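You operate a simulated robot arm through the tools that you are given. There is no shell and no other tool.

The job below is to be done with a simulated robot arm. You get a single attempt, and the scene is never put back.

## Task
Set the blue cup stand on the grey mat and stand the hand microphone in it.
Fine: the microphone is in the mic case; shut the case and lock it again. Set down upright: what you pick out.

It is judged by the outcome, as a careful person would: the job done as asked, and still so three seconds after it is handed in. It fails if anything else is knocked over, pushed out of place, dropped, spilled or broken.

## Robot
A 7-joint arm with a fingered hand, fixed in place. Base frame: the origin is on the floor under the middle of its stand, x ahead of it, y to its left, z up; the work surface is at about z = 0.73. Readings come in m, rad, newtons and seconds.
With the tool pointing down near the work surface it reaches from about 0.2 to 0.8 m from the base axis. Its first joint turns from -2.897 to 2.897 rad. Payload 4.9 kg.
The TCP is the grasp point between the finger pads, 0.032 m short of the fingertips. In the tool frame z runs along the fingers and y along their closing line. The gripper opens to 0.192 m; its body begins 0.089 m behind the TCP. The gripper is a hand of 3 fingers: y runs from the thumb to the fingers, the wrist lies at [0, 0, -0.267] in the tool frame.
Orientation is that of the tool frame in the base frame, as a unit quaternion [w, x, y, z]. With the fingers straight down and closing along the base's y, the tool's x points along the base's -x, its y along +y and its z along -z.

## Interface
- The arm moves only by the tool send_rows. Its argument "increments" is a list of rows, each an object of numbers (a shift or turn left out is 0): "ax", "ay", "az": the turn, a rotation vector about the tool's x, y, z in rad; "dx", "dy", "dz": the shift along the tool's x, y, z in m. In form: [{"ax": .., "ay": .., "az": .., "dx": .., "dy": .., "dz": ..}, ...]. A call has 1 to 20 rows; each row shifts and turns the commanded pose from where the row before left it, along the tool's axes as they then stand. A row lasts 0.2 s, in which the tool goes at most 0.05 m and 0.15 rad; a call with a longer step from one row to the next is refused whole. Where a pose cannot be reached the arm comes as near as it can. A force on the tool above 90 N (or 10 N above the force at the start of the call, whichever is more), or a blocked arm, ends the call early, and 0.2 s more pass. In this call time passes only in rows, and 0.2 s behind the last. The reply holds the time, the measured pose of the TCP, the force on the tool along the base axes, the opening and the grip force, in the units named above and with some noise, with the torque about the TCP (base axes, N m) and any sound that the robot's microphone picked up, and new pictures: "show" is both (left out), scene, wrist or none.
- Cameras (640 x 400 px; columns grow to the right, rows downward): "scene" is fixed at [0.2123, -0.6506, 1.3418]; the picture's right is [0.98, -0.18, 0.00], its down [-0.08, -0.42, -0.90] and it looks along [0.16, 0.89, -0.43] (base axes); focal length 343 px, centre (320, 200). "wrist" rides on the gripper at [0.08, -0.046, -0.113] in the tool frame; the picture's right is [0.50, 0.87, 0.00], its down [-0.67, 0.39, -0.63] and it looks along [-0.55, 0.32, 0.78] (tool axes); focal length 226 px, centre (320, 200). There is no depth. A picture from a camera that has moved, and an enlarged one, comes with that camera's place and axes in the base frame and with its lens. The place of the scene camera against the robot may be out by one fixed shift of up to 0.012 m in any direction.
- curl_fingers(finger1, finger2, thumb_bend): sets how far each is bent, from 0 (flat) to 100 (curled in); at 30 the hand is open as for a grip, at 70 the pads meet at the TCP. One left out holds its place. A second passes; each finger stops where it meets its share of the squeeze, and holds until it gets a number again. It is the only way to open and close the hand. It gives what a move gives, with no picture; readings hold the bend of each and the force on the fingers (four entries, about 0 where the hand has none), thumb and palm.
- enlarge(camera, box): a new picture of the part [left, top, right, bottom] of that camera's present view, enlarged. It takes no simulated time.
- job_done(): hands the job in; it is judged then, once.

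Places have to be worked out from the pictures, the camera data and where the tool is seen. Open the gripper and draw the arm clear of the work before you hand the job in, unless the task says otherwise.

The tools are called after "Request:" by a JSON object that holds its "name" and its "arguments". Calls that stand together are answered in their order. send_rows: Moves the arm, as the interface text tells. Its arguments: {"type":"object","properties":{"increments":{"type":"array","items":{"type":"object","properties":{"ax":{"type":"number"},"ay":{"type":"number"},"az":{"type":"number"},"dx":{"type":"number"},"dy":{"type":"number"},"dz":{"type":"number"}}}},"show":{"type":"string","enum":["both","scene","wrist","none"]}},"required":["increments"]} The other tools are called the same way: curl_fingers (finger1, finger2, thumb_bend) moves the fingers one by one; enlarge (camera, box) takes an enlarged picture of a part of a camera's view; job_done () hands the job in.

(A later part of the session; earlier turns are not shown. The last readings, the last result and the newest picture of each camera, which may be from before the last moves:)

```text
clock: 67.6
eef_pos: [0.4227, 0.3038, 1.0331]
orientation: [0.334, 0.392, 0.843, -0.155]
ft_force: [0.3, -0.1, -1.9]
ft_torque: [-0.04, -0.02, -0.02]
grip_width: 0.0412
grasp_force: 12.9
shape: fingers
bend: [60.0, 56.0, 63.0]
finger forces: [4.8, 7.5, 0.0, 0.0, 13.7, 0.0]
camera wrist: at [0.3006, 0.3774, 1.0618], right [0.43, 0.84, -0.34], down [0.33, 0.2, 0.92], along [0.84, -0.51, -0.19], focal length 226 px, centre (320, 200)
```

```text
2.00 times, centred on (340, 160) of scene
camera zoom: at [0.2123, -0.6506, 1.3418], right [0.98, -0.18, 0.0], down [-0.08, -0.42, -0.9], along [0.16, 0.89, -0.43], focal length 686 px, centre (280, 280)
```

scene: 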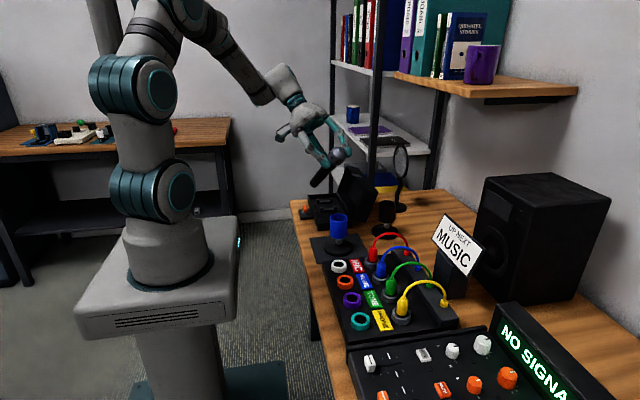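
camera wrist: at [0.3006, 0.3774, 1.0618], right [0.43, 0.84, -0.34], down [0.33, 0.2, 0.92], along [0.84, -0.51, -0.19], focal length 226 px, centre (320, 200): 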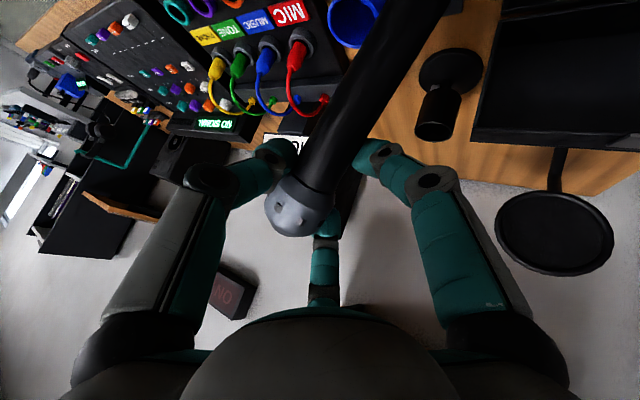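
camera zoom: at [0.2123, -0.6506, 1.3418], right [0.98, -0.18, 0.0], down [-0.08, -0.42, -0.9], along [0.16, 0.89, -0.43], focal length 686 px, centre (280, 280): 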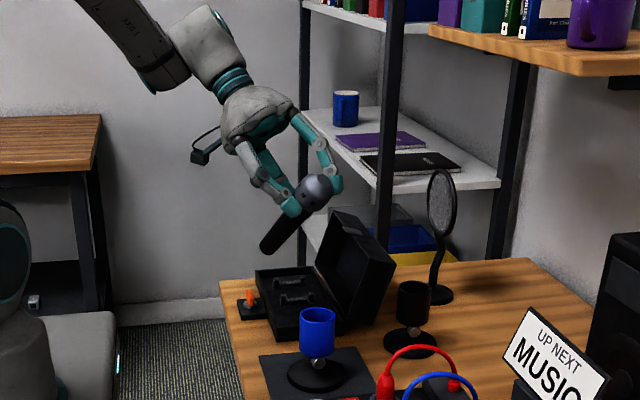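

Orientation tracks well and the mic stays firm in the grip. I pitch the remaining ~47° to bring it vertical.

Request:
{"name": "send_rows", "arguments": {"increments": [{"ay": -0.137}, {"ay": -0.137}, {"ay": -0.137}, {"ay": -0.137}, {"ay": -0.137}, {"ay": -0.136}]}}

Request:
{"name": "enlarge", "arguments": {"camera": "scene", "box": [260, 60, 420, 260]}}

Request:
{"name": "enlarge", "arguments": {"camera": "wrist", "box": [200, 0, 480, 260]}}

```text
clock: 69.0
eef_pos: [0.422, 0.3035, 1.0348]
orientation: [0.642, 0.299, 0.64, -0.299]
ft_force: [0.5, 0.9, -1.7]
ft_torque: [0.12, 0.07, 0.0]
grip_width: 0.0409
grasp_force: 12.4
shape: fingers
bend: [60.0, 56.0, 63.0]
finger forces: [5.0, 7.5, 0.1, 0.1, 14.2, 0.0]
camera wrist: at [0.315, 0.361, 0.9536], right [0.66, 0.56, -0.5], down [-0.11, 0.73, 0.67], along [0.74, -0.39, 0.55], focal length 226 px, centre (320, 200)
```

scene: 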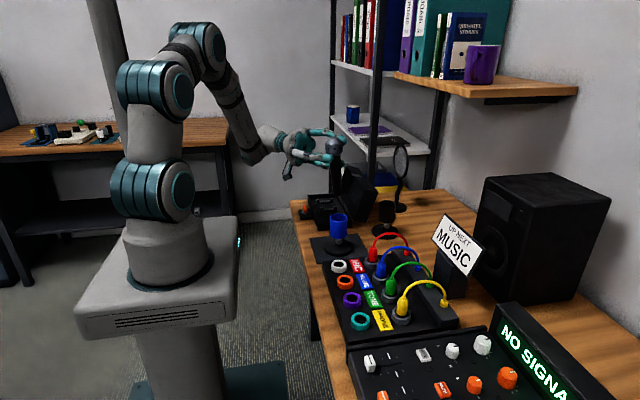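
wrist: 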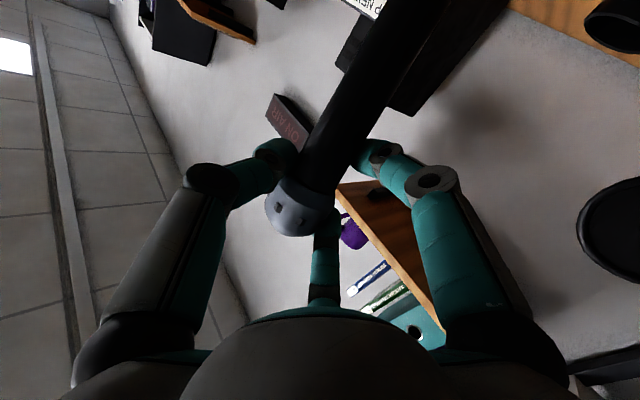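

```text
2.00 times, centred on (340, 160) of scene
camera zoom: at [0.2123, -0.6506, 1.3418], right [0.98, -0.18, 0.0], down [-0.08, -0.42, -0.9], along [0.16, 0.89, -0.43], focal length 686 px, centre (280, 280)
```

zoom: 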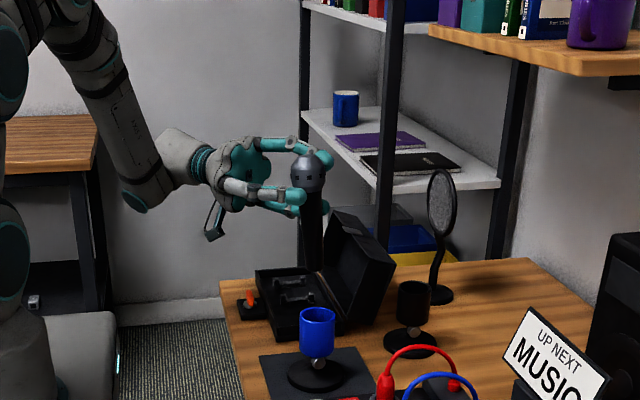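

```text
1.54 times, centred on (340, 130) of wrist
camera zoom: at [0.315, 0.361, 0.9536], right [0.66, 0.56, -0.5], down [-0.11, 0.73, 0.67], along [0.74, -0.39, 0.55], focal length 348 px, centre (289, 308)
```

zoom: 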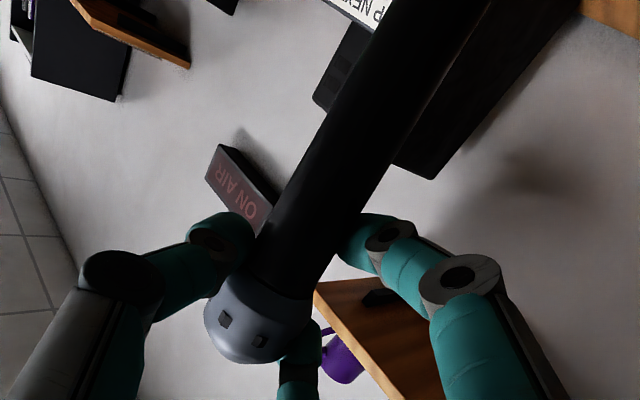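

The mic is upright with its head up, hand horizontal. I zoom in to check verticality and where its tail is.

Request:
{"name": "enlarge", "arguments": {"camera": "scene", "box": [300, 120, 370, 210]}}

Request:
{"name": "enlarge", "arguments": {"camera": "wrist", "box": [260, 0, 520, 200]}}

```text
4.44 times, centred on (335, 165) of scene
camera zoom: at [0.2123, -0.6506, 1.3418], right [0.98, -0.18, 0.0], down [-0.08, -0.42, -0.9], along [0.16, 0.89, -0.43], focal length 1525 px, centre (253, 356)
```

zoom: 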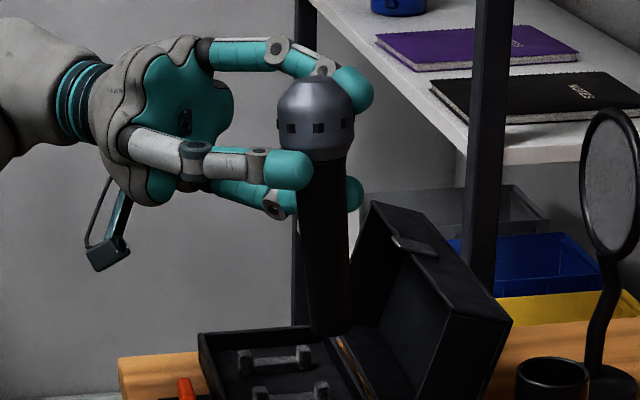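

```text
2.00 times, centred on (390, 100) of wrist
camera zoom: at [0.315, 0.361, 0.9536], right [0.66, 0.56, -0.5], down [-0.11, 0.73, 0.67], along [0.74, -0.39, 0.55], focal length 452 px, centre (180, 400)
```

zoom: 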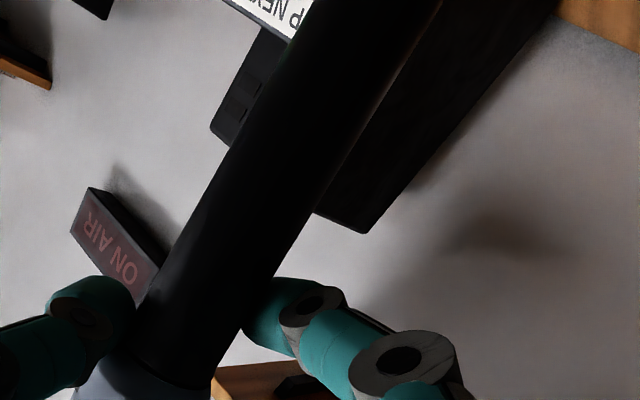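

The mic tilts a few degrees relative to vertical. I zoom further to measure its axis in the wrist view.

Request:
{"name": "enlarge", "arguments": {"camera": "wrist", "box": [250, 130, 370, 250]}}

Request:
{"name": "enlarge", "arguments": {"camera": "wrist", "box": [330, 0, 490, 130]}}

```text
3.33 times, centred on (310, 190) of wrist
camera zoom: at [0.315, 0.361, 0.9536], right [0.66, 0.56, -0.5], down [-0.11, 0.73, 0.67], along [0.74, -0.39, 0.55], focal length 754 px, centre (353, 233)
```

zoom: 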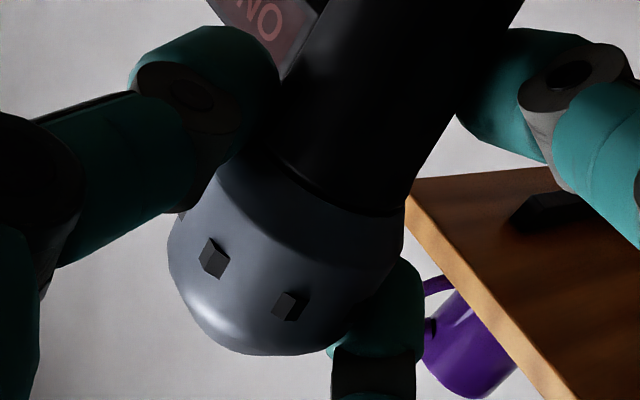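

```text
3.08 times, centred on (410, 65) of wrist
camera zoom: at [0.315, 0.361, 0.9536], right [0.66, 0.56, -0.5], down [-0.11, 0.73, 0.67], along [0.74, -0.39, 0.55], focal length 696 px, centre (43, 615)
```

zoom: 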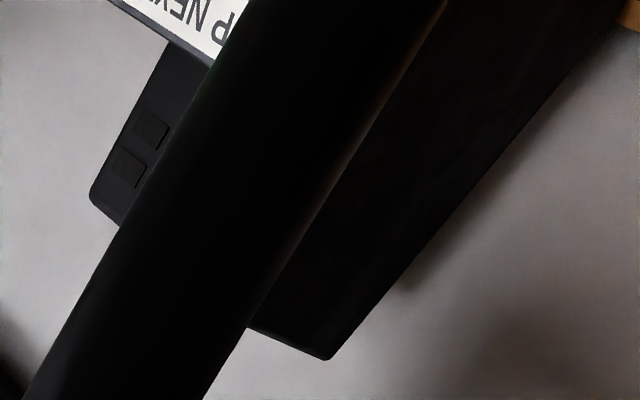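

Measurements suggest the tail leans ~6° forward (along the tool direction). I pitch back 0.11 rad to make the mic vertical and move so the tail sits above the cup centre, still high.

Request:
{"name": "send_rows", "arguments": {"increments": [{"ay": 0.11}], "show": "none"}}

```text
clock: 69.4
eef_pos: [0.4214, 0.3033, 1.0348]
orientation: [0.606, 0.313, 0.675, -0.281]
ft_force: [0.3, 0.1, -2.8]
ft_torque: [0.05, 0.03, 0.02]
grip_width: 0.0412
grasp_force: 13.3
shape: fingers
bend: [60.0, 56.0, 63.0]
finger forces: [4.9, 7.6, 0.0, 0.0, 14.4, 0.0]
```

Request:
{"name": "send_rows", "arguments": {"increments": [{"dx": 0.0157, "dy": -0.0047, "dz": 0.0172}, {"dx": 0.0157, "dy": -0.0048, "dz": 0.0172}]}}

Request:
{"name": "enlarge", "arguments": {"camera": "scene", "box": [290, 130, 390, 260]}}

Request:
{"name": "enlarge", "arguments": {"camera": "wrist", "box": [250, 0, 530, 240]}}

```text
clock: 70.0
eef_pos: [0.4335, 0.2733, 0.999]
orientation: [0.605, 0.314, 0.676, -0.28]
ft_force: [-0.1, 0.5, -2.2]
ft_torque: [0.1, 0.03, -0.02]
grip_width: 0.0408
grasp_force: 13.3
shape: fingers
bend: [60.0, 56.0, 63.0]
finger forces: [4.9, 7.7, 0.0, 0.1, 14.5, 0.0]
camera wrist: at [0.3219, 0.3361, 0.9317], right [0.63, 0.6, -0.5], down [-0.06, 0.67, 0.74], along [0.78, -0.43, 0.46], focal length 226 px, centre (320, 200)
```

scene: 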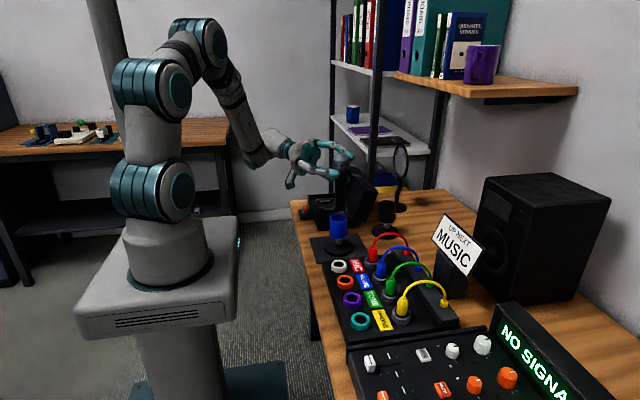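
wrist: 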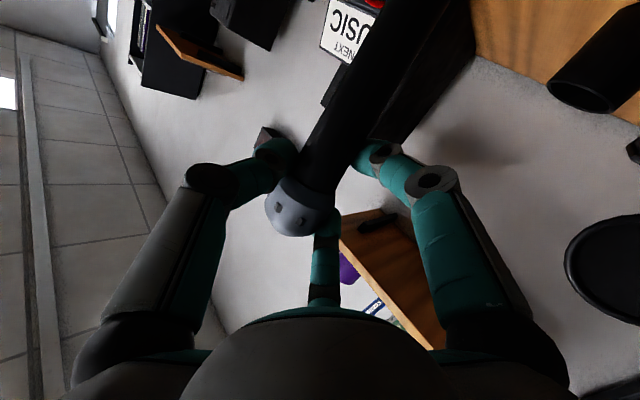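

```text
3.08 times, centred on (340, 195) of scene
camera zoom: at [0.2123, -0.6506, 1.3418], right [0.98, -0.18, 0.0], down [-0.08, -0.42, -0.9], along [0.16, 0.89, -0.43], focal length 1056 px, centre (258, 215)
```

zoom: 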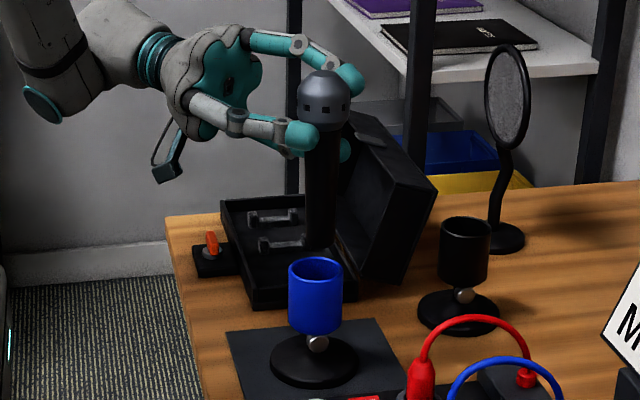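

```text
1.67 times, centred on (390, 120) of wrist
camera zoom: at [0.3219, 0.3361, 0.9317], right [0.63, 0.6, -0.5], down [-0.06, 0.67, 0.74], along [0.78, -0.43, 0.46], focal length 377 px, centre (203, 333)
```

zoom: 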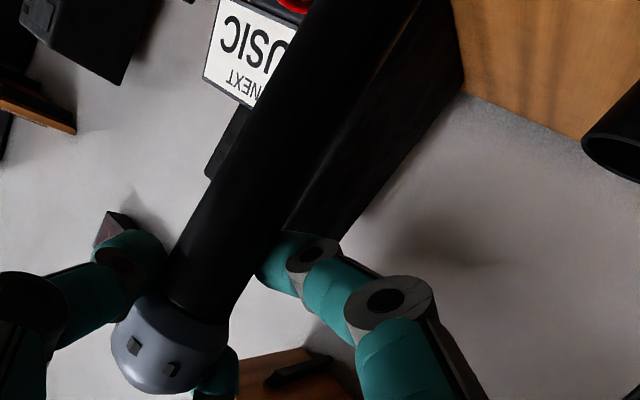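

Request:
{"name": "enlarge", "arguments": {"camera": "scene", "box": [310, 145, 370, 235]}}

```text
4.44 times, centred on (340, 190) of scene
camera zoom: at [0.2123, -0.6506, 1.3418], right [0.98, -0.18, 0.0], down [-0.08, -0.42, -0.9], along [0.16, 0.89, -0.43], focal length 1525 px, centre (231, 244)
```

zoom: 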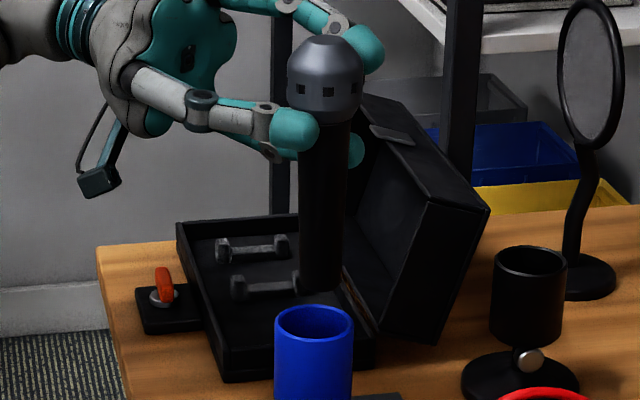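

The mic is vertical in this view and about 3 mm right of the cup axis. I shift that small amount and lower until the tail is just above the rim.

Request:
{"name": "send_rows", "arguments": {"increments": [{"dx": 0.015, "dy": -0.0008, "dz": -0.0015}, {"dx": 0.0152, "dz": 0.0016}]}}

Request:
{"name": "enlarge", "arguments": {"camera": "scene", "box": [310, 155, 370, 245]}}

Request:
{"name": "enlarge", "arguments": {"camera": "wrist", "box": [320, 0, 560, 160]}}

```text
clock: 70.6
eef_pos: [0.4304, 0.275, 0.9678]
orientation: [0.605, 0.314, 0.676, -0.281]
ft_force: [-0.5, -0.6, -2.7]
ft_torque: [0.06, 0.01, 0.01]
grip_width: 0.0408
grasp_force: 13.4
shape: fingers
bend: [60.0, 56.0, 63.0]
finger forces: [4.9, 7.6, 0.0, 0.0, 14.4, 0.0]
camera wrist: at [0.3185, 0.338, 0.9007], right [0.63, 0.6, -0.5], down [-0.06, 0.67, 0.74], along [0.78, -0.43, 0.46], focal length 226 px, centre (320, 200)
```

scene: 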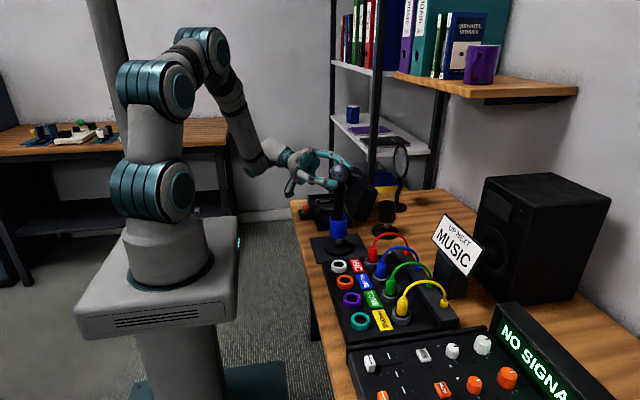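
wrist: 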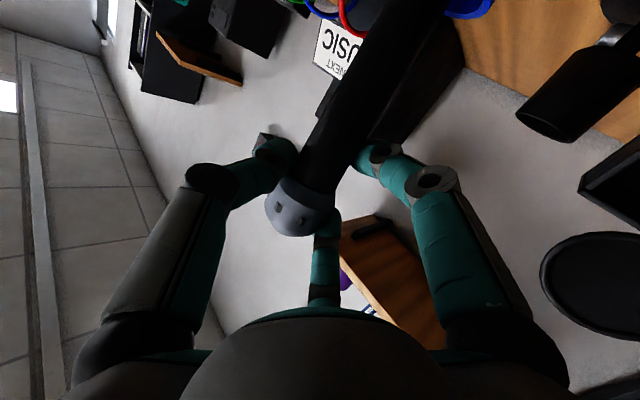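

```text
4.44 times, centred on (340, 200) of scene
camera zoom: at [0.2123, -0.6506, 1.3418], right [0.98, -0.18, 0.0], down [-0.08, -0.42, -0.9], along [0.16, 0.89, -0.43], focal length 1525 px, centre (231, 200)
```

zoom: 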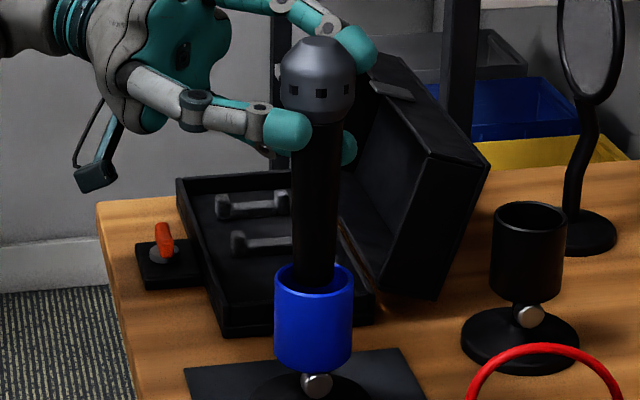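

```text
2.50 times, centred on (440, 80) of wrist
camera zoom: at [0.3185, 0.338, 0.9007], right [0.63, 0.6, -0.5], down [-0.06, 0.67, 0.74], along [0.78, -0.43, 0.46], focal length 565 px, centre (20, 500)
```

zoom: 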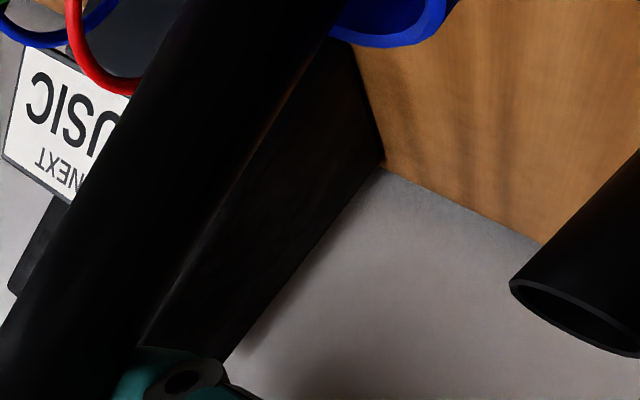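

Both views together indicate the mic axis is ~5 mm too far toward −y relative to the cup. I correct by +5 mm in y and lower 15 mm into the cup, watching forces.

Request:
{"name": "send_rows", "arguments": {"increments": [{"dx": 0.0004, "dy": 0.0032, "dz": -0.0038}, {"dx": 0.005, "dz": 0.0006}, {"dx": 0.005, "dz": 0.0006}, {"dx": 0.005, "dz": 0.0006}]}}

Request:
{"name": "enlarge", "arguments": {"camera": "scene", "box": [310, 155, 370, 245]}}

Request:
{"name": "enlarge", "arguments": {"camera": "wrist", "box": [320, 0, 560, 160]}}

```text
clock: 71.6
eef_pos: [0.4325, 0.2802, 0.9531]
orientation: [0.604, 0.315, 0.675, -0.282]
ft_force: [0.3, 0.0, -2.6]
ft_torque: [0.08, 0.08, -0.01]
grip_width: 0.0409
grasp_force: 13.7
shape: fingers
bend: [60.0, 56.0, 63.0]
finger forces: [4.9, 7.6, 0.0, 0.0, 14.7, 0.0]
camera wrist: at [0.3196, 0.3428, 0.8861], right [0.63, 0.6, -0.5], down [-0.06, 0.67, 0.74], along [0.78, -0.43, 0.46], focal length 226 px, centre (320, 200)
```

scene: 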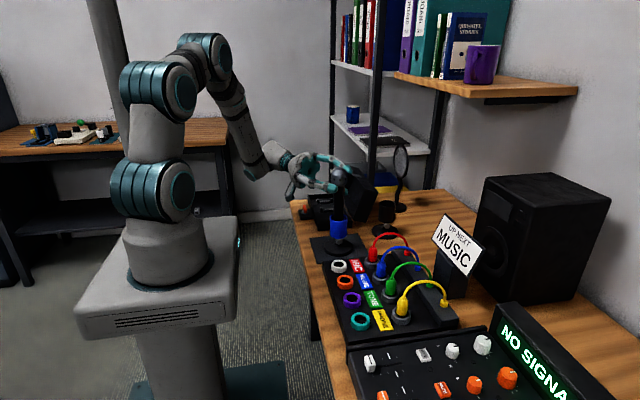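
wrist: 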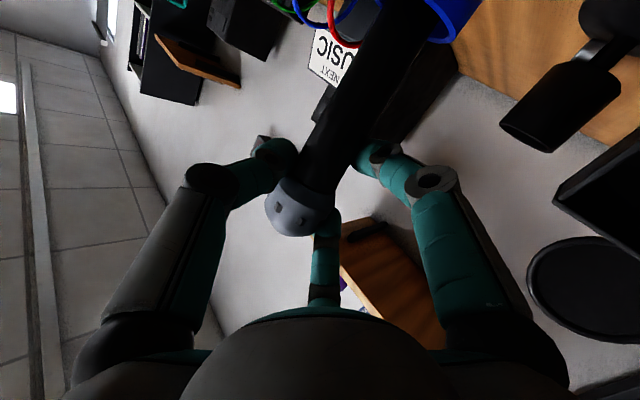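

```text
4.44 times, centred on (340, 200) of scene
camera zoom: at [0.2123, -0.6506, 1.3418], right [0.98, -0.18, 0.0], down [-0.08, -0.42, -0.9], along [0.16, 0.89, -0.43], focal length 1525 px, centre (231, 200)
```

zoom: 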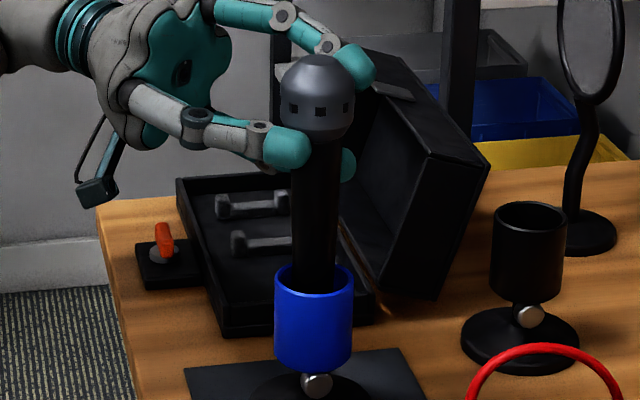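

```text
2.50 times, centred on (440, 80) of wrist
camera zoom: at [0.3196, 0.3428, 0.8861], right [0.63, 0.6, -0.5], down [-0.06, 0.67, 0.74], along [0.78, -0.43, 0.46], focal length 565 px, centre (20, 500)
```

zoom: 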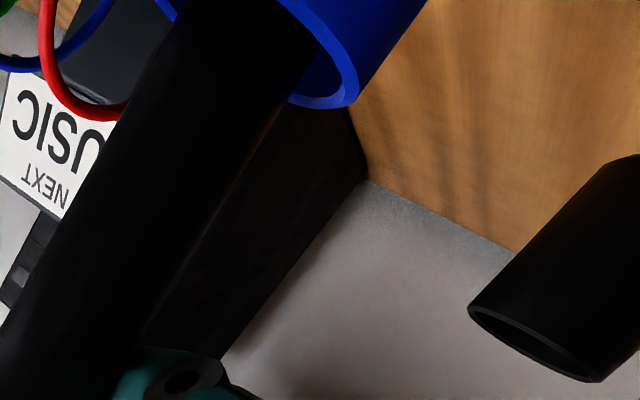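

The tail is inside the cup with no contact forces. I nudge 1 mm toward centre and keep lowering in small steps.

Request:
{"name": "send_rows", "arguments": {"increments": [{"dx": 0.005, "dy": 0.001, "dz": 0.0006}, {"dx": 0.005, "dz": 0.0006}, {"dx": 0.005, "dz": 0.0006}, {"dx": 0.004, "dz": 0.0004}]}}

Request:
{"name": "enlarge", "arguments": {"camera": "scene", "box": [310, 155, 370, 245]}}

Request:
{"name": "enlarge", "arguments": {"camera": "wrist", "box": [320, 0, 560, 160]}}

```text
clock: 72.6
eef_pos: [0.4326, 0.2813, 0.9339]
orientation: [0.605, 0.314, 0.676, -0.281]
ft_force: [0.1, 0.1, -2.5]
ft_torque: [0.05, 0.04, 0.03]
grip_width: 0.0408
grasp_force: 13.6
shape: fingers
bend: [60.0, 56.0, 63.0]
finger forces: [4.9, 7.7, 0.0, 0.1, 14.5, 0.0]
camera wrist: at [0.3201, 0.3442, 0.8674], right [0.63, 0.6, -0.5], down [-0.06, 0.67, 0.74], along [0.78, -0.43, 0.46], focal length 226 px, centre (320, 200)
```

scene: 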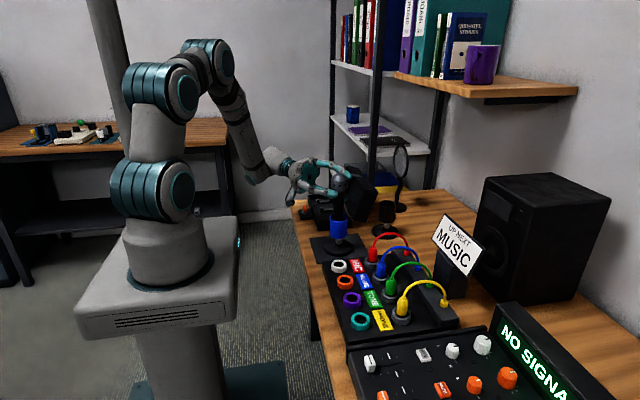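
wrist: 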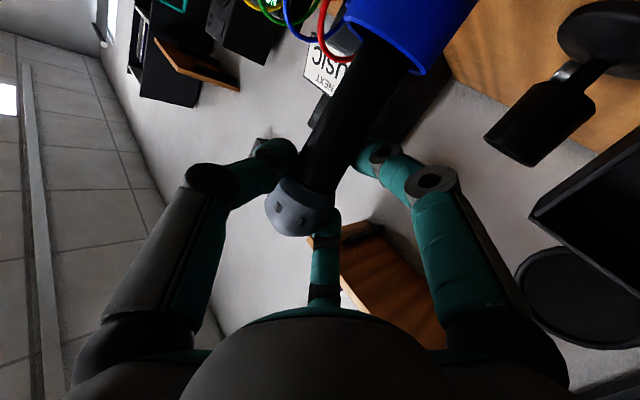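

```text
4.44 times, centred on (340, 200) of scene
camera zoom: at [0.2123, -0.6506, 1.3418], right [0.98, -0.18, 0.0], down [-0.08, -0.42, -0.9], along [0.16, 0.89, -0.43], focal length 1525 px, centre (231, 200)
```

zoom: 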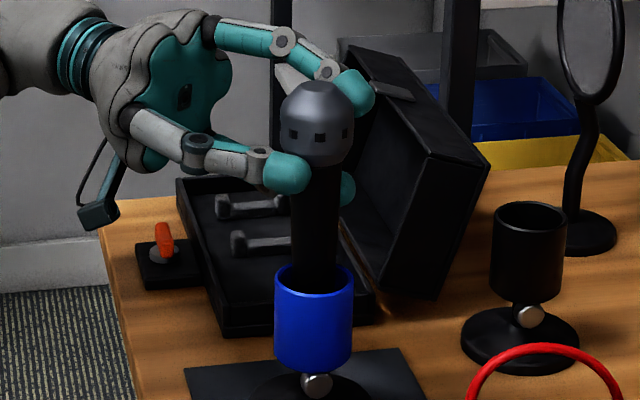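

```text
2.50 times, centred on (440, 80) of wrist
camera zoom: at [0.3201, 0.3442, 0.8674], right [0.63, 0.6, -0.5], down [-0.06, 0.67, 0.74], along [0.78, -0.43, 0.46], focal length 565 px, centre (20, 500)
```

zoom: 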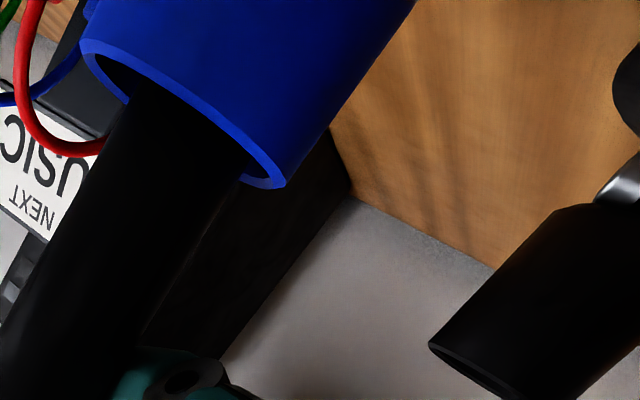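

The mic goes down well inside the cup, slightly toward one side. I recentre 2 mm and continue down until the cup floor takes the weight.

Request:
{"name": "send_rows", "arguments": {"increments": [{"dx": 0.003, "dy": -0.002, "dz": 0.0003}, {"dx": 0.004, "dz": 0.0004}], "show": "none"}}

Request:
{"name": "send_rows", "arguments": {"increments": [{"dx": 0.003, "dz": 0.0003}], "show": "none"}}

Request:
{"name": "send_rows", "arguments": {"increments": [{"dx": 0.002, "dz": 0.0002}], "show": "none"}}

```text
clock: 73.2
eef_pos: [0.4301, 0.2799, 0.9285]
orientation: [0.605, 0.314, 0.676, -0.281]
ft_force: [-0.3, 0.0, -2.2]
ft_torque: [0.07, 0.03, 0.0]
grip_width: 0.0409
grasp_force: 13.5
shape: fingers
bend: [60.0, 56.0, 63.0]
finger forces: [4.9, 7.6, 0.0, 0.0, 14.5, 0.0]
```

```text
clock: 73.6
eef_pos: [0.4299, 0.2799, 0.9247]
orientation: [0.604, 0.314, 0.676, -0.281]
ft_force: [-0.9, 0.1, -3.2]
ft_torque: [0.07, 0.05, 0.0]
grip_width: 0.0407
grasp_force: 13.6
shape: fingers
bend: [60.0, 56.0, 63.0]
finger forces: [4.9, 7.7, 0.1, 0.0, 14.5, 0.0]
```

```text
clock: 74.0
eef_pos: [0.4312, 0.2801, 0.9228]
orientation: [0.605, 0.313, 0.676, -0.28]
ft_force: [-0.1, -0.2, -2.7]
ft_torque: [0.11, 0.07, -0.03]
grip_width: 0.041
grasp_force: 13.5
shape: fingers
bend: [60.0, 56.0, 63.0]
finger forces: [4.9, 7.5, 0.0, 0.0, 14.5, 0.1]
```

Still carrying the weight; continue in 2 mm steps.

Request:
{"name": "send_rows", "arguments": {"increments": [{"dx": 0.002, "dz": 0.0002}], "show": "none"}}

Request:
{"name": "send_rows", "arguments": {"increments": [{"dx": 0.002, "dz": 0.0002}], "show": "none"}}

Request:
{"name": "enlarge", "arguments": {"camera": "scene", "box": [310, 155, 370, 245]}}

Request:
{"name": "enlarge", "arguments": {"camera": "wrist", "box": [280, 0, 520, 160]}}

```text
clock: 74.4
eef_pos: [0.4303, 0.2792, 0.922]
orientation: [0.605, 0.314, 0.675, -0.281]
ft_force: [0.4, -0.1, -2.7]
ft_torque: [0.05, 0.06, 0.0]
grip_width: 0.041
grasp_force: 13.1
shape: fingers
bend: [60.0, 56.0, 63.0]
finger forces: [5.0, 7.6, 0.0, 0.0, 14.4, 0.1]
```

```text
clock: 74.8
eef_pos: [0.4306, 0.2802, 0.919]
orientation: [0.605, 0.314, 0.675, -0.282]
ft_force: [0.7, -0.2, -2.8]
ft_torque: [0.08, 0.04, -0.01]
grip_width: 0.0412
grasp_force: 13.3
shape: fingers
bend: [60.0, 56.0, 63.0]
finger forces: [4.9, 7.7, 0.1, 0.0, 14.4, 0.0]
```

```text
4.44 times, centred on (340, 200) of scene
camera zoom: at [0.2123, -0.6506, 1.3418], right [0.98, -0.18, 0.0], down [-0.08, -0.42, -0.9], along [0.16, 0.89, -0.43], focal length 1525 px, centre (231, 200)
```

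zoom: 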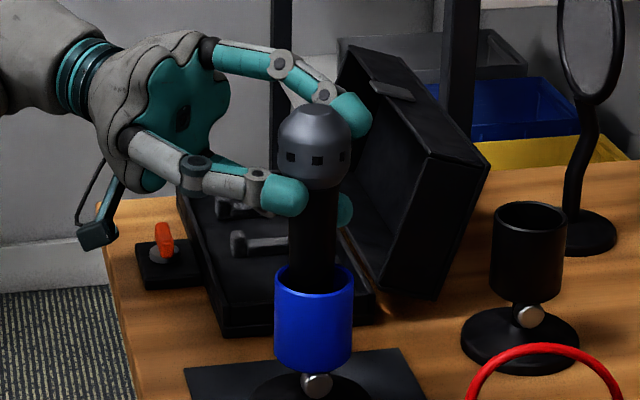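

```text
2.50 times, centred on (400, 80) of wrist
camera zoom: at [0.3184, 0.3431, 0.8517], right [0.63, 0.6, -0.5], down [-0.06, 0.67, 0.74], along [0.78, -0.43, 0.46], focal length 565 px, centre (120, 500)
```

zoom: 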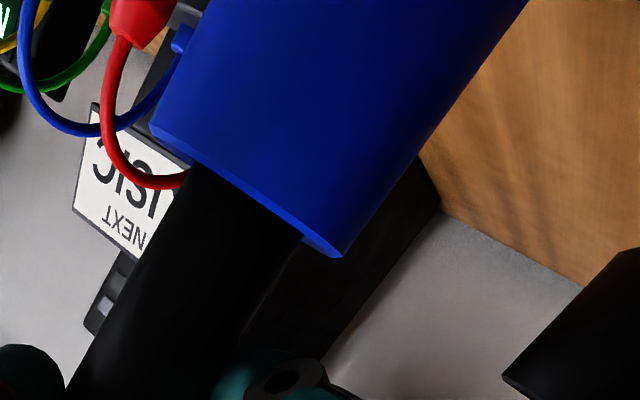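

The mic is well centred in the cup. I continue lowering in small steps, watching for the floor contact.

Request:
{"name": "send_rows", "arguments": {"increments": [{"dx": 0.002, "dz": 0.0002}, {"dx": 0.002, "dz": 0.0002}], "show": "none"}}

Request:
{"name": "send_rows", "arguments": {"increments": [{"dx": 0.002, "dz": 0.0002}], "show": "none"}}

Request:
{"name": "send_rows", "arguments": {"increments": [{"dx": 0.002, "dz": 0.0002}], "show": "none"}}

```text
clock: 75.4
eef_pos: [0.431, 0.28, 0.9136]
orientation: [0.605, 0.315, 0.675, -0.282]
ft_force: [0.4, 0.3, -3.3]
ft_torque: [0.04, 0.04, -0.02]
grip_width: 0.0409
grasp_force: 13.4
shape: fingers
bend: [60.0, 56.0, 63.0]
finger forces: [4.9, 7.5, 0.0, 0.0, 14.5, 0.1]
```

```text
clock: 75.8
eef_pos: [0.4308, 0.279, 0.9105]
orientation: [0.605, 0.314, 0.676, -0.282]
ft_force: [-0.9, -0.7, -2.8]
ft_torque: [0.08, 0.04, -0.03]
grip_width: 0.0409
grasp_force: 13.4
shape: fingers
bend: [60.0, 56.0, 63.0]
finger forces: [4.9, 7.5, 0.0, 0.0, 14.6, 0.1]
```

```text
clock: 76.2
eef_pos: [0.4311, 0.2784, 0.9104]
orientation: [0.605, 0.314, 0.676, -0.282]
ft_force: [-0.8, -0.7, -3.7]
ft_torque: [0.06, 0.07, 0.0]
grip_width: 0.041
grasp_force: 13.4
shape: fingers
bend: [60.0, 56.0, 63.0]
finger forces: [4.9, 7.6, 0.0, 0.1, 14.5, 0.1]
```

Request:
{"name": "send_rows", "arguments": {"increments": [{"dx": 0.002, "dz": 0.0002}], "show": "none"}}

Request:
{"name": "send_rows", "arguments": {"increments": [{"dx": 0.002, "dz": 0.0002}], "show": "none"}}

Request:
{"name": "enlarge", "arguments": {"camera": "scene", "box": [310, 155, 370, 245]}}

Request:
{"name": "enlarge", "arguments": {"camera": "wrist", "box": [240, 0, 480, 200]}}

```text
clock: 76.6
eef_pos: [0.4307, 0.2803, 0.9086]
orientation: [0.606, 0.314, 0.675, -0.281]
ft_force: [-0.5, -0.3, 2.9]
ft_torque: [-0.1, -0.01, 0.02]
grip_width: 0.041
grasp_force: 13.2
shape: fingers
bend: [60.0, 56.0, 63.0]
finger forces: [5.0, 7.3, 0.0, 0.0, 13.8, 0.0]
```

```text
clock: 77.0
eef_pos: [0.4307, 0.2812, 0.9078]
orientation: [0.605, 0.315, 0.675, -0.282]
ft_force: [-0.8, -2.4, 11.9]
ft_torque: [-0.46, -0.07, -0.02]
grip_width: 0.0406
grasp_force: 12.6
shape: fingers
bend: [61.0, 56.0, 62.0]
finger forces: [4.8, 6.8, 0.0, 0.1, 13.5, 0.1]
```

```text
4.44 times, centred on (340, 200) of scene
camera zoom: at [0.2123, -0.6506, 1.3418], right [0.98, -0.18, 0.0], down [-0.08, -0.42, -0.9], along [0.16, 0.89, -0.43], focal length 1525 px, centre (231, 200)
```

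zoom: 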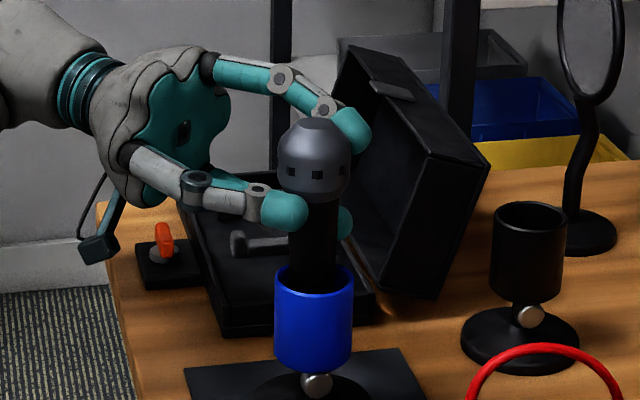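

```text
2.00 times, centred on (360, 100) of wrist
camera zoom: at [0.319, 0.3434, 0.8401], right [0.63, 0.6, -0.5], down [-0.06, 0.67, 0.74], along [0.78, -0.43, 0.46], focal length 452 px, centre (240, 400)
```

zoom: 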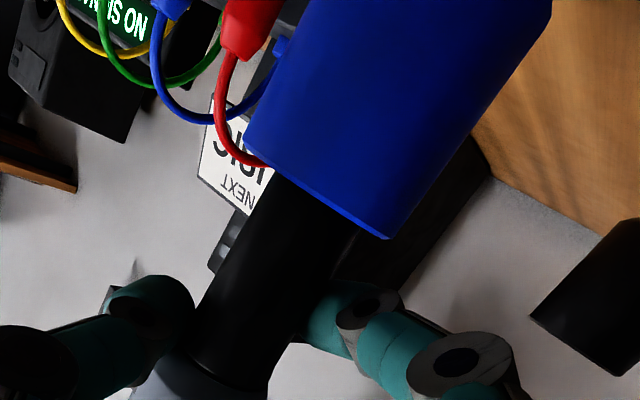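

Floor contact reached (Fz turned to +12 N). I back off ~2.5 mm to remove the preload before releasing.

Request:
{"name": "send_rows", "arguments": {"increments": [{"dx": -0.0025, "dz": -0.0003}], "show": "none"}}

```text
clock: 77.4
eef_pos: [0.4311, 0.2805, 0.908]
orientation: [0.605, 0.313, 0.676, -0.281]
ft_force: [-1.2, -1.3, 3.2]
ft_torque: [-0.1, 0.04, -0.09]
grip_width: 0.0404
grasp_force: 12.8
shape: fingers
bend: [61.0, 56.0, 62.0]
finger forces: [5.3, 7.4, 0.0, 0.0, 13.8, 0.1]
```

Light contact with the floor remains. I release in a small first step.

Request:
{"name": "curl_fingers", "arguments": {"finger1": 57, "finger2": 53, "thumb_bend": 58}}

Request:
{"name": "enlarge", "arguments": {"camera": "scene", "box": [310, 155, 370, 245]}}

Request:
{"name": "enlarge", "arguments": {"camera": "wrist", "box": [240, 0, 480, 260]}}

```text
clock: 78.4
eef_pos: [0.4325, 0.2798, 0.9087]
orientation: [0.605, 0.314, 0.676, -0.281]
ft_force: [0.8, -0.1, -0.3]
ft_torque: [0.0, 0.03, 0.02]
grip_width: 0.056
grasp_force: 0.2
shape: fingers
bend: [56.0, 53.0, 57.0]
finger forces: [0.0, 0.2, 0.0, 0.0, 0.0, 0.0]
```

```text
4.44 times, centred on (340, 200) of scene
camera zoom: at [0.2123, -0.6506, 1.3418], right [0.98, -0.18, 0.0], down [-0.08, -0.42, -0.9], along [0.16, 0.89, -0.43], focal length 1525 px, centre (231, 200)
```

zoom: 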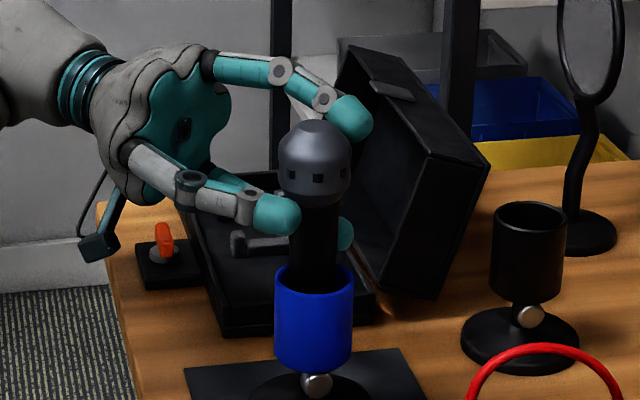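

```text
1.54 times, centred on (360, 130) of wrist
camera zoom: at [0.3192, 0.3431, 0.842], right [0.63, 0.6, -0.5], down [-0.06, 0.67, 0.74], along [0.78, -0.43, 0.46], focal length 348 px, centre (258, 308)
```

zoom: 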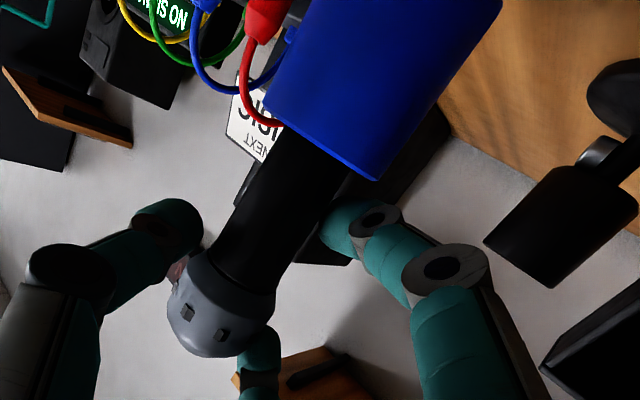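

Mic stands upright in the cup on its own. I open the hand wide and then withdraw straight back along the hand axis.

Request:
{"name": "curl_fingers", "arguments": {"finger1": 40, "finger2": 38, "thumb_bend": 38}}

Request:
{"name": "enlarge", "arguments": {"camera": "scene", "box": [290, 145, 380, 245]}}

Request:
{"name": "enlarge", "arguments": {"camera": "wrist", "box": [200, 0, 520, 260]}}

```text
clock: 79.4
eef_pos: [0.4322, 0.2807, 0.9087]
orientation: [0.605, 0.314, 0.676, -0.281]
ft_force: [-0.4, -0.8, -1.1]
ft_torque: [0.0, -0.03, 0.01]
grip_width: 0.1308
grasp_force: 0.2
shape: fingers
bend: [40.0, 38.0, 38.0]
finger forces: [0.0, 0.0, 0.0, 0.0, 0.0, 0.1]
```

```text
4.00 times, centred on (335, 195) of scene
camera zoom: at [0.2123, -0.6506, 1.3418], right [0.98, -0.18, 0.0], down [-0.08, -0.42, -0.9], along [0.16, 0.89, -0.43], focal length 1373 px, centre (260, 220)
```

zoom: 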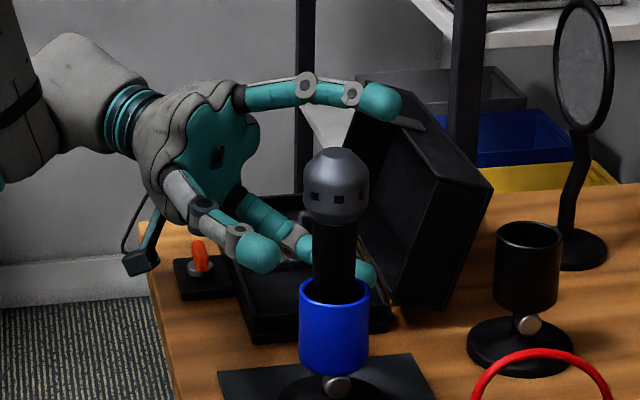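

```text
1.54 times, centred on (360, 130) of wrist
camera zoom: at [0.3192, 0.3431, 0.842], right [0.63, 0.6, -0.5], down [-0.06, 0.67, 0.74], along [0.78, -0.43, 0.46], focal length 348 px, centre (258, 308)
```

zoom: 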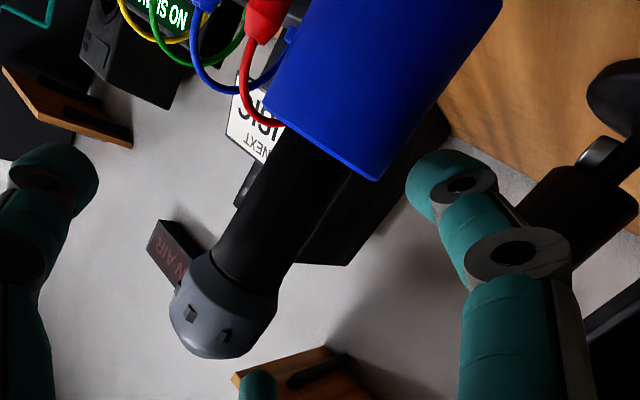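

The mic is freely standing upright. I retreat straight back along the tool axis, then up.

Request:
{"name": "send_rows", "arguments": {"increments": [{"dz": -0.015}, {"dz": -0.025}, {"dz": -0.03}, {"dz": -0.035}, {"dz": -0.035}]}}

Request:
{"name": "enlarge", "arguments": {"camera": "scene", "box": [280, 135, 390, 255]}}

```text
clock: 80.6
eef_pos: [0.3393, 0.3862, 0.9218]
orientation: [0.605, 0.314, 0.676, -0.281]
ft_force: [-0.9, -0.1, 0.0]
ft_torque: [0.02, 0.0, -0.01]
grip_width: 0.1307
grasp_force: 0.1
shape: fingers
bend: [40.0, 38.0, 38.0]
finger forces: [0.2, 0.0, 0.0, 0.1, 0.0, 0.0]
camera wrist: at [0.2277, 0.451, 0.8549], right [0.63, 0.6, -0.5], down [-0.06, 0.67, 0.74], along [0.78, -0.43, 0.46], focal length 226 px, centre (320, 200)
```

scene: 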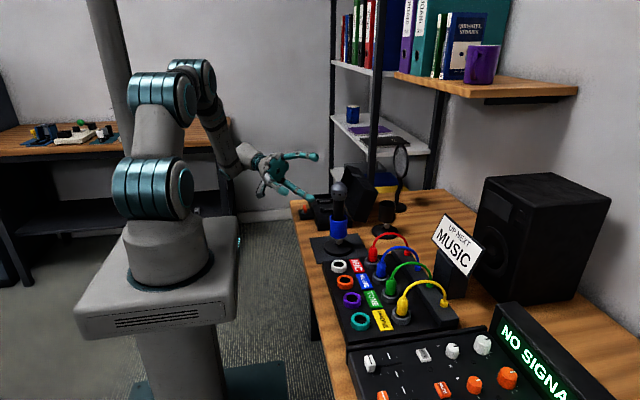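
wrist: 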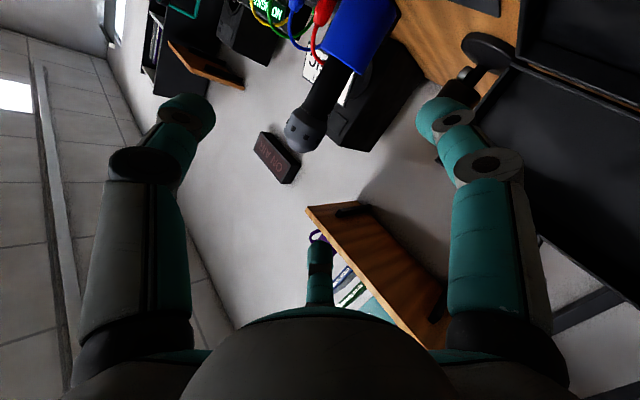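

```text
3.33 times, centred on (335, 195) of scene
camera zoom: at [0.2123, -0.6506, 1.3418], right [0.98, -0.18, 0.0], down [-0.08, -0.42, -0.9], along [0.16, 0.89, -0.43], focal length 1144 px, centre (270, 217)
```

zoom: 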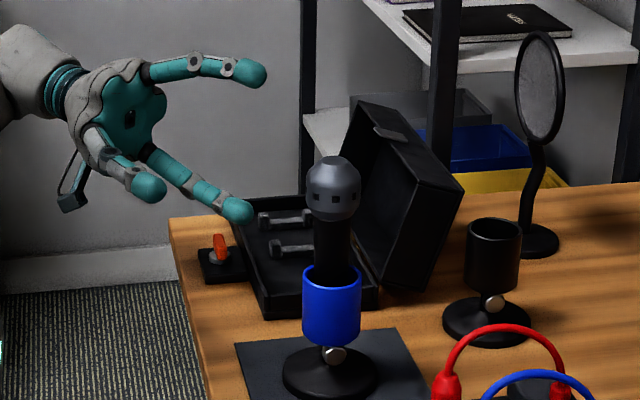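

The mic stands upright in the blue cup on the mat. Next is closing the lid: I rise, then pitch the hand back to pointing down.

Request:
{"name": "send_rows", "arguments": {"increments": [{"dx": -0.0398, "dz": -0.0044}, {"dx": -0.0398, "dz": -0.0044}, {"dx": -0.0398, "dz": -0.0044}, {"dx": -0.0398, "dz": -0.0044}, {"ay": 0.146}, {"ay": 0.146}, {"ay": 0.146}, {"ay": 0.146}, {"ay": 0.146}, {"ay": 0.146}, {"ay": 0.146}, {"ay": 0.146}, {"ay": 0.146}, {"ay": 0.1468}]}}

```text
clock: 83.6
eef_pos: [0.3402, 0.3857, 1.0846]
orientation: [-0.001, 0.421, 0.907, 0.001]
ft_force: [0.7, -0.3, -0.4]
ft_torque: [0.01, 0.01, 0.02]
grip_width: 0.1307
grasp_force: 0.0
shape: fingers
bend: [40.0, 38.0, 38.0]
finger forces: [0.0, 0.0, 0.1, 0.0, 0.0, 0.0]
camera wrist: at [0.2553, 0.4176, 1.1972], right [0.34, 0.94, 0.0], down [0.73, -0.26, 0.63], along [0.59, -0.21, -0.78], focal length 226 px, centre (320, 200)
```

scene: 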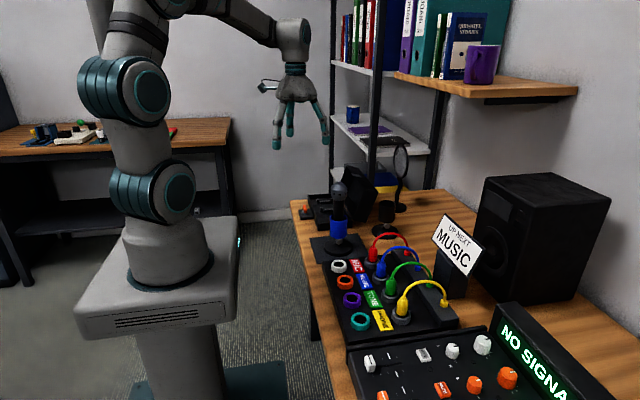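
wrist: 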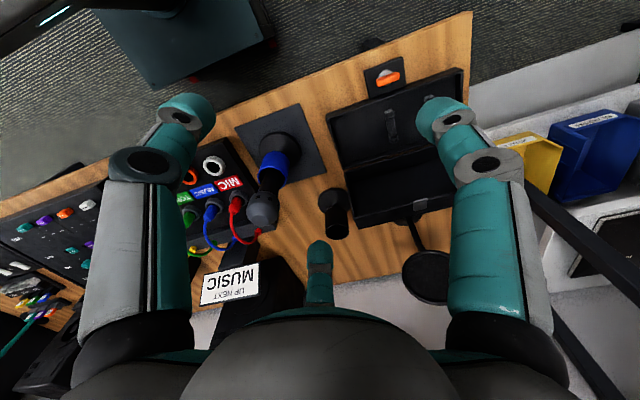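

All good so far. I rotate the hand so the thumb faces +x again and move toward the open lid to look at it.

Request:
{"name": "send_rows", "arguments": {"increments": [{"az": -0.1437}, {"az": -0.1437}, {"az": -0.1437}, {"az": -0.1437}, {"az": -0.1437}, {"az": -0.1437}, {"az": -0.1437}, {"az": -0.1437}, {"az": -0.1437}, {"az": -0.1437}, {"az": -0.1437}, {"az": -0.1437}, {"az": -0.1437}, {"az": -0.1437}, {"az": -0.1437}, {"az": -0.1437}, {"az": -0.1437}], "show": "none"}}

Request:
{"name": "curl_fingers", "arguments": {"finger1": 46, "finger2": 46, "thumb_bend": 52}}

Request:
{"name": "send_rows", "arguments": {"increments": [{"dx": -0.0023, "dy": -0.04, "dz": 0.0108}, {"dx": -0.0023, "dy": -0.04, "dz": 0.0108}, {"dx": -0.0023, "dy": -0.04, "dz": 0.0108}, {"dx": -0.0023, "dy": -0.04, "dz": 0.0108}, {"dx": -0.0023, "dy": -0.04, "dz": 0.0108}, {"dx": -0.0023, "dy": -0.04, "dz": 0.0108}]}}

Request:
{"name": "enlarge", "arguments": {"camera": "wrist", "box": [180, 20, 460, 240]}}

```text
clock: 87.2
eef_pos: [0.3414, 0.3872, 1.0852]
orientation: [-0.001, 0.708, -0.706, 0.0]
ft_force: [-0.4, -0.5, -0.1]
ft_torque: [0.04, 0.02, 0.02]
grip_width: 0.1311
grasp_force: 0.1
shape: fingers
bend: [40.0, 38.0, 38.0]
finger forces: [0.0, 0.0, 0.0, 0.0, 0.0, 0.0]
```

```text
clock: 88.2
eef_pos: [0.34, 0.3863, 1.084]
orientation: [0.0, 0.707, -0.707, 0.0]
ft_force: [-0.1, 0.8, 1.0]
ft_torque: [0.0, 0.01, 0.03]
grip_width: 0.0895
grasp_force: 0.0
shape: fingers
bend: [46.0, 46.0, 52.0]
finger forces: [0.1, 0.1, 0.0, 0.1, 0.1, 0.0]
```

```text
clock: 89.6
eef_pos: [0.5843, 0.4019, 1.0174]
orientation: [-0.001, 0.708, -0.706, -0.001]
ft_force: [0.1, -0.3, 1.0]
ft_torque: [-0.03, 0.02, -0.01]
grip_width: 0.089
grasp_force: 0.2
shape: fingers
bend: [46.0, 46.0, 52.0]
finger forces: [0.0, 0.0, 0.0, 0.0, 0.0, 0.1]
camera wrist: at [0.6302, 0.3215, 1.1298], right [-0.87, -0.5, 0.0], down [-0.39, 0.67, 0.63], along [-0.32, 0.55, -0.78], focal length 226 px, centre (320, 200)
```

scene: 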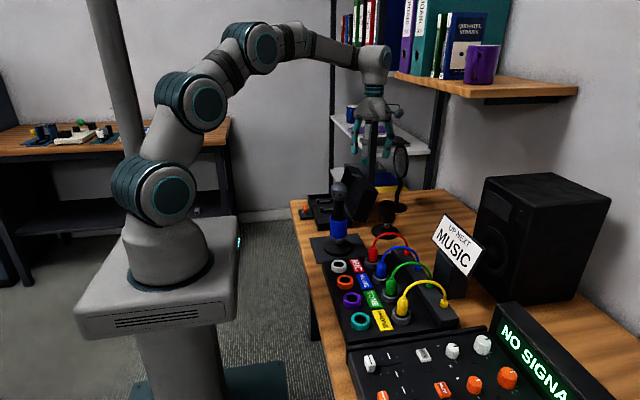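
wrist: 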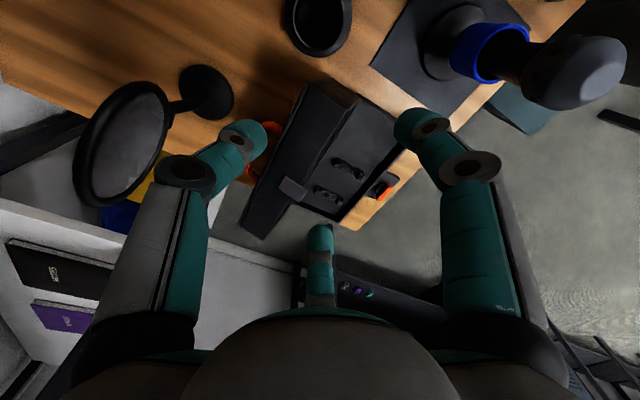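

```text
1.82 times, centred on (320, 130) of wrist
camera zoom: at [0.6302, 0.3215, 1.1298], right [-0.87, -0.5, 0.0], down [-0.39, 0.67, 0.63], along [-0.32, 0.55, -0.78], focal length 411 px, centre (320, 327)
```

zoom: 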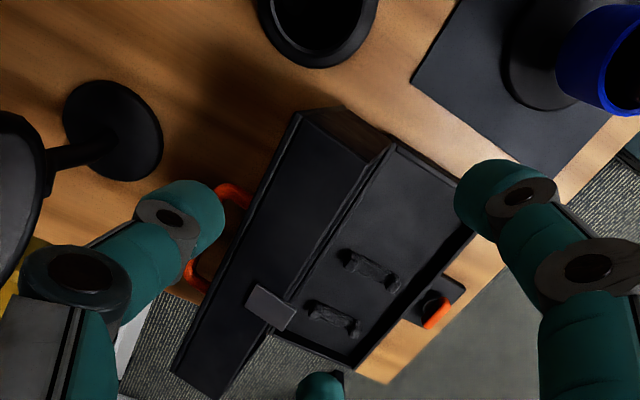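

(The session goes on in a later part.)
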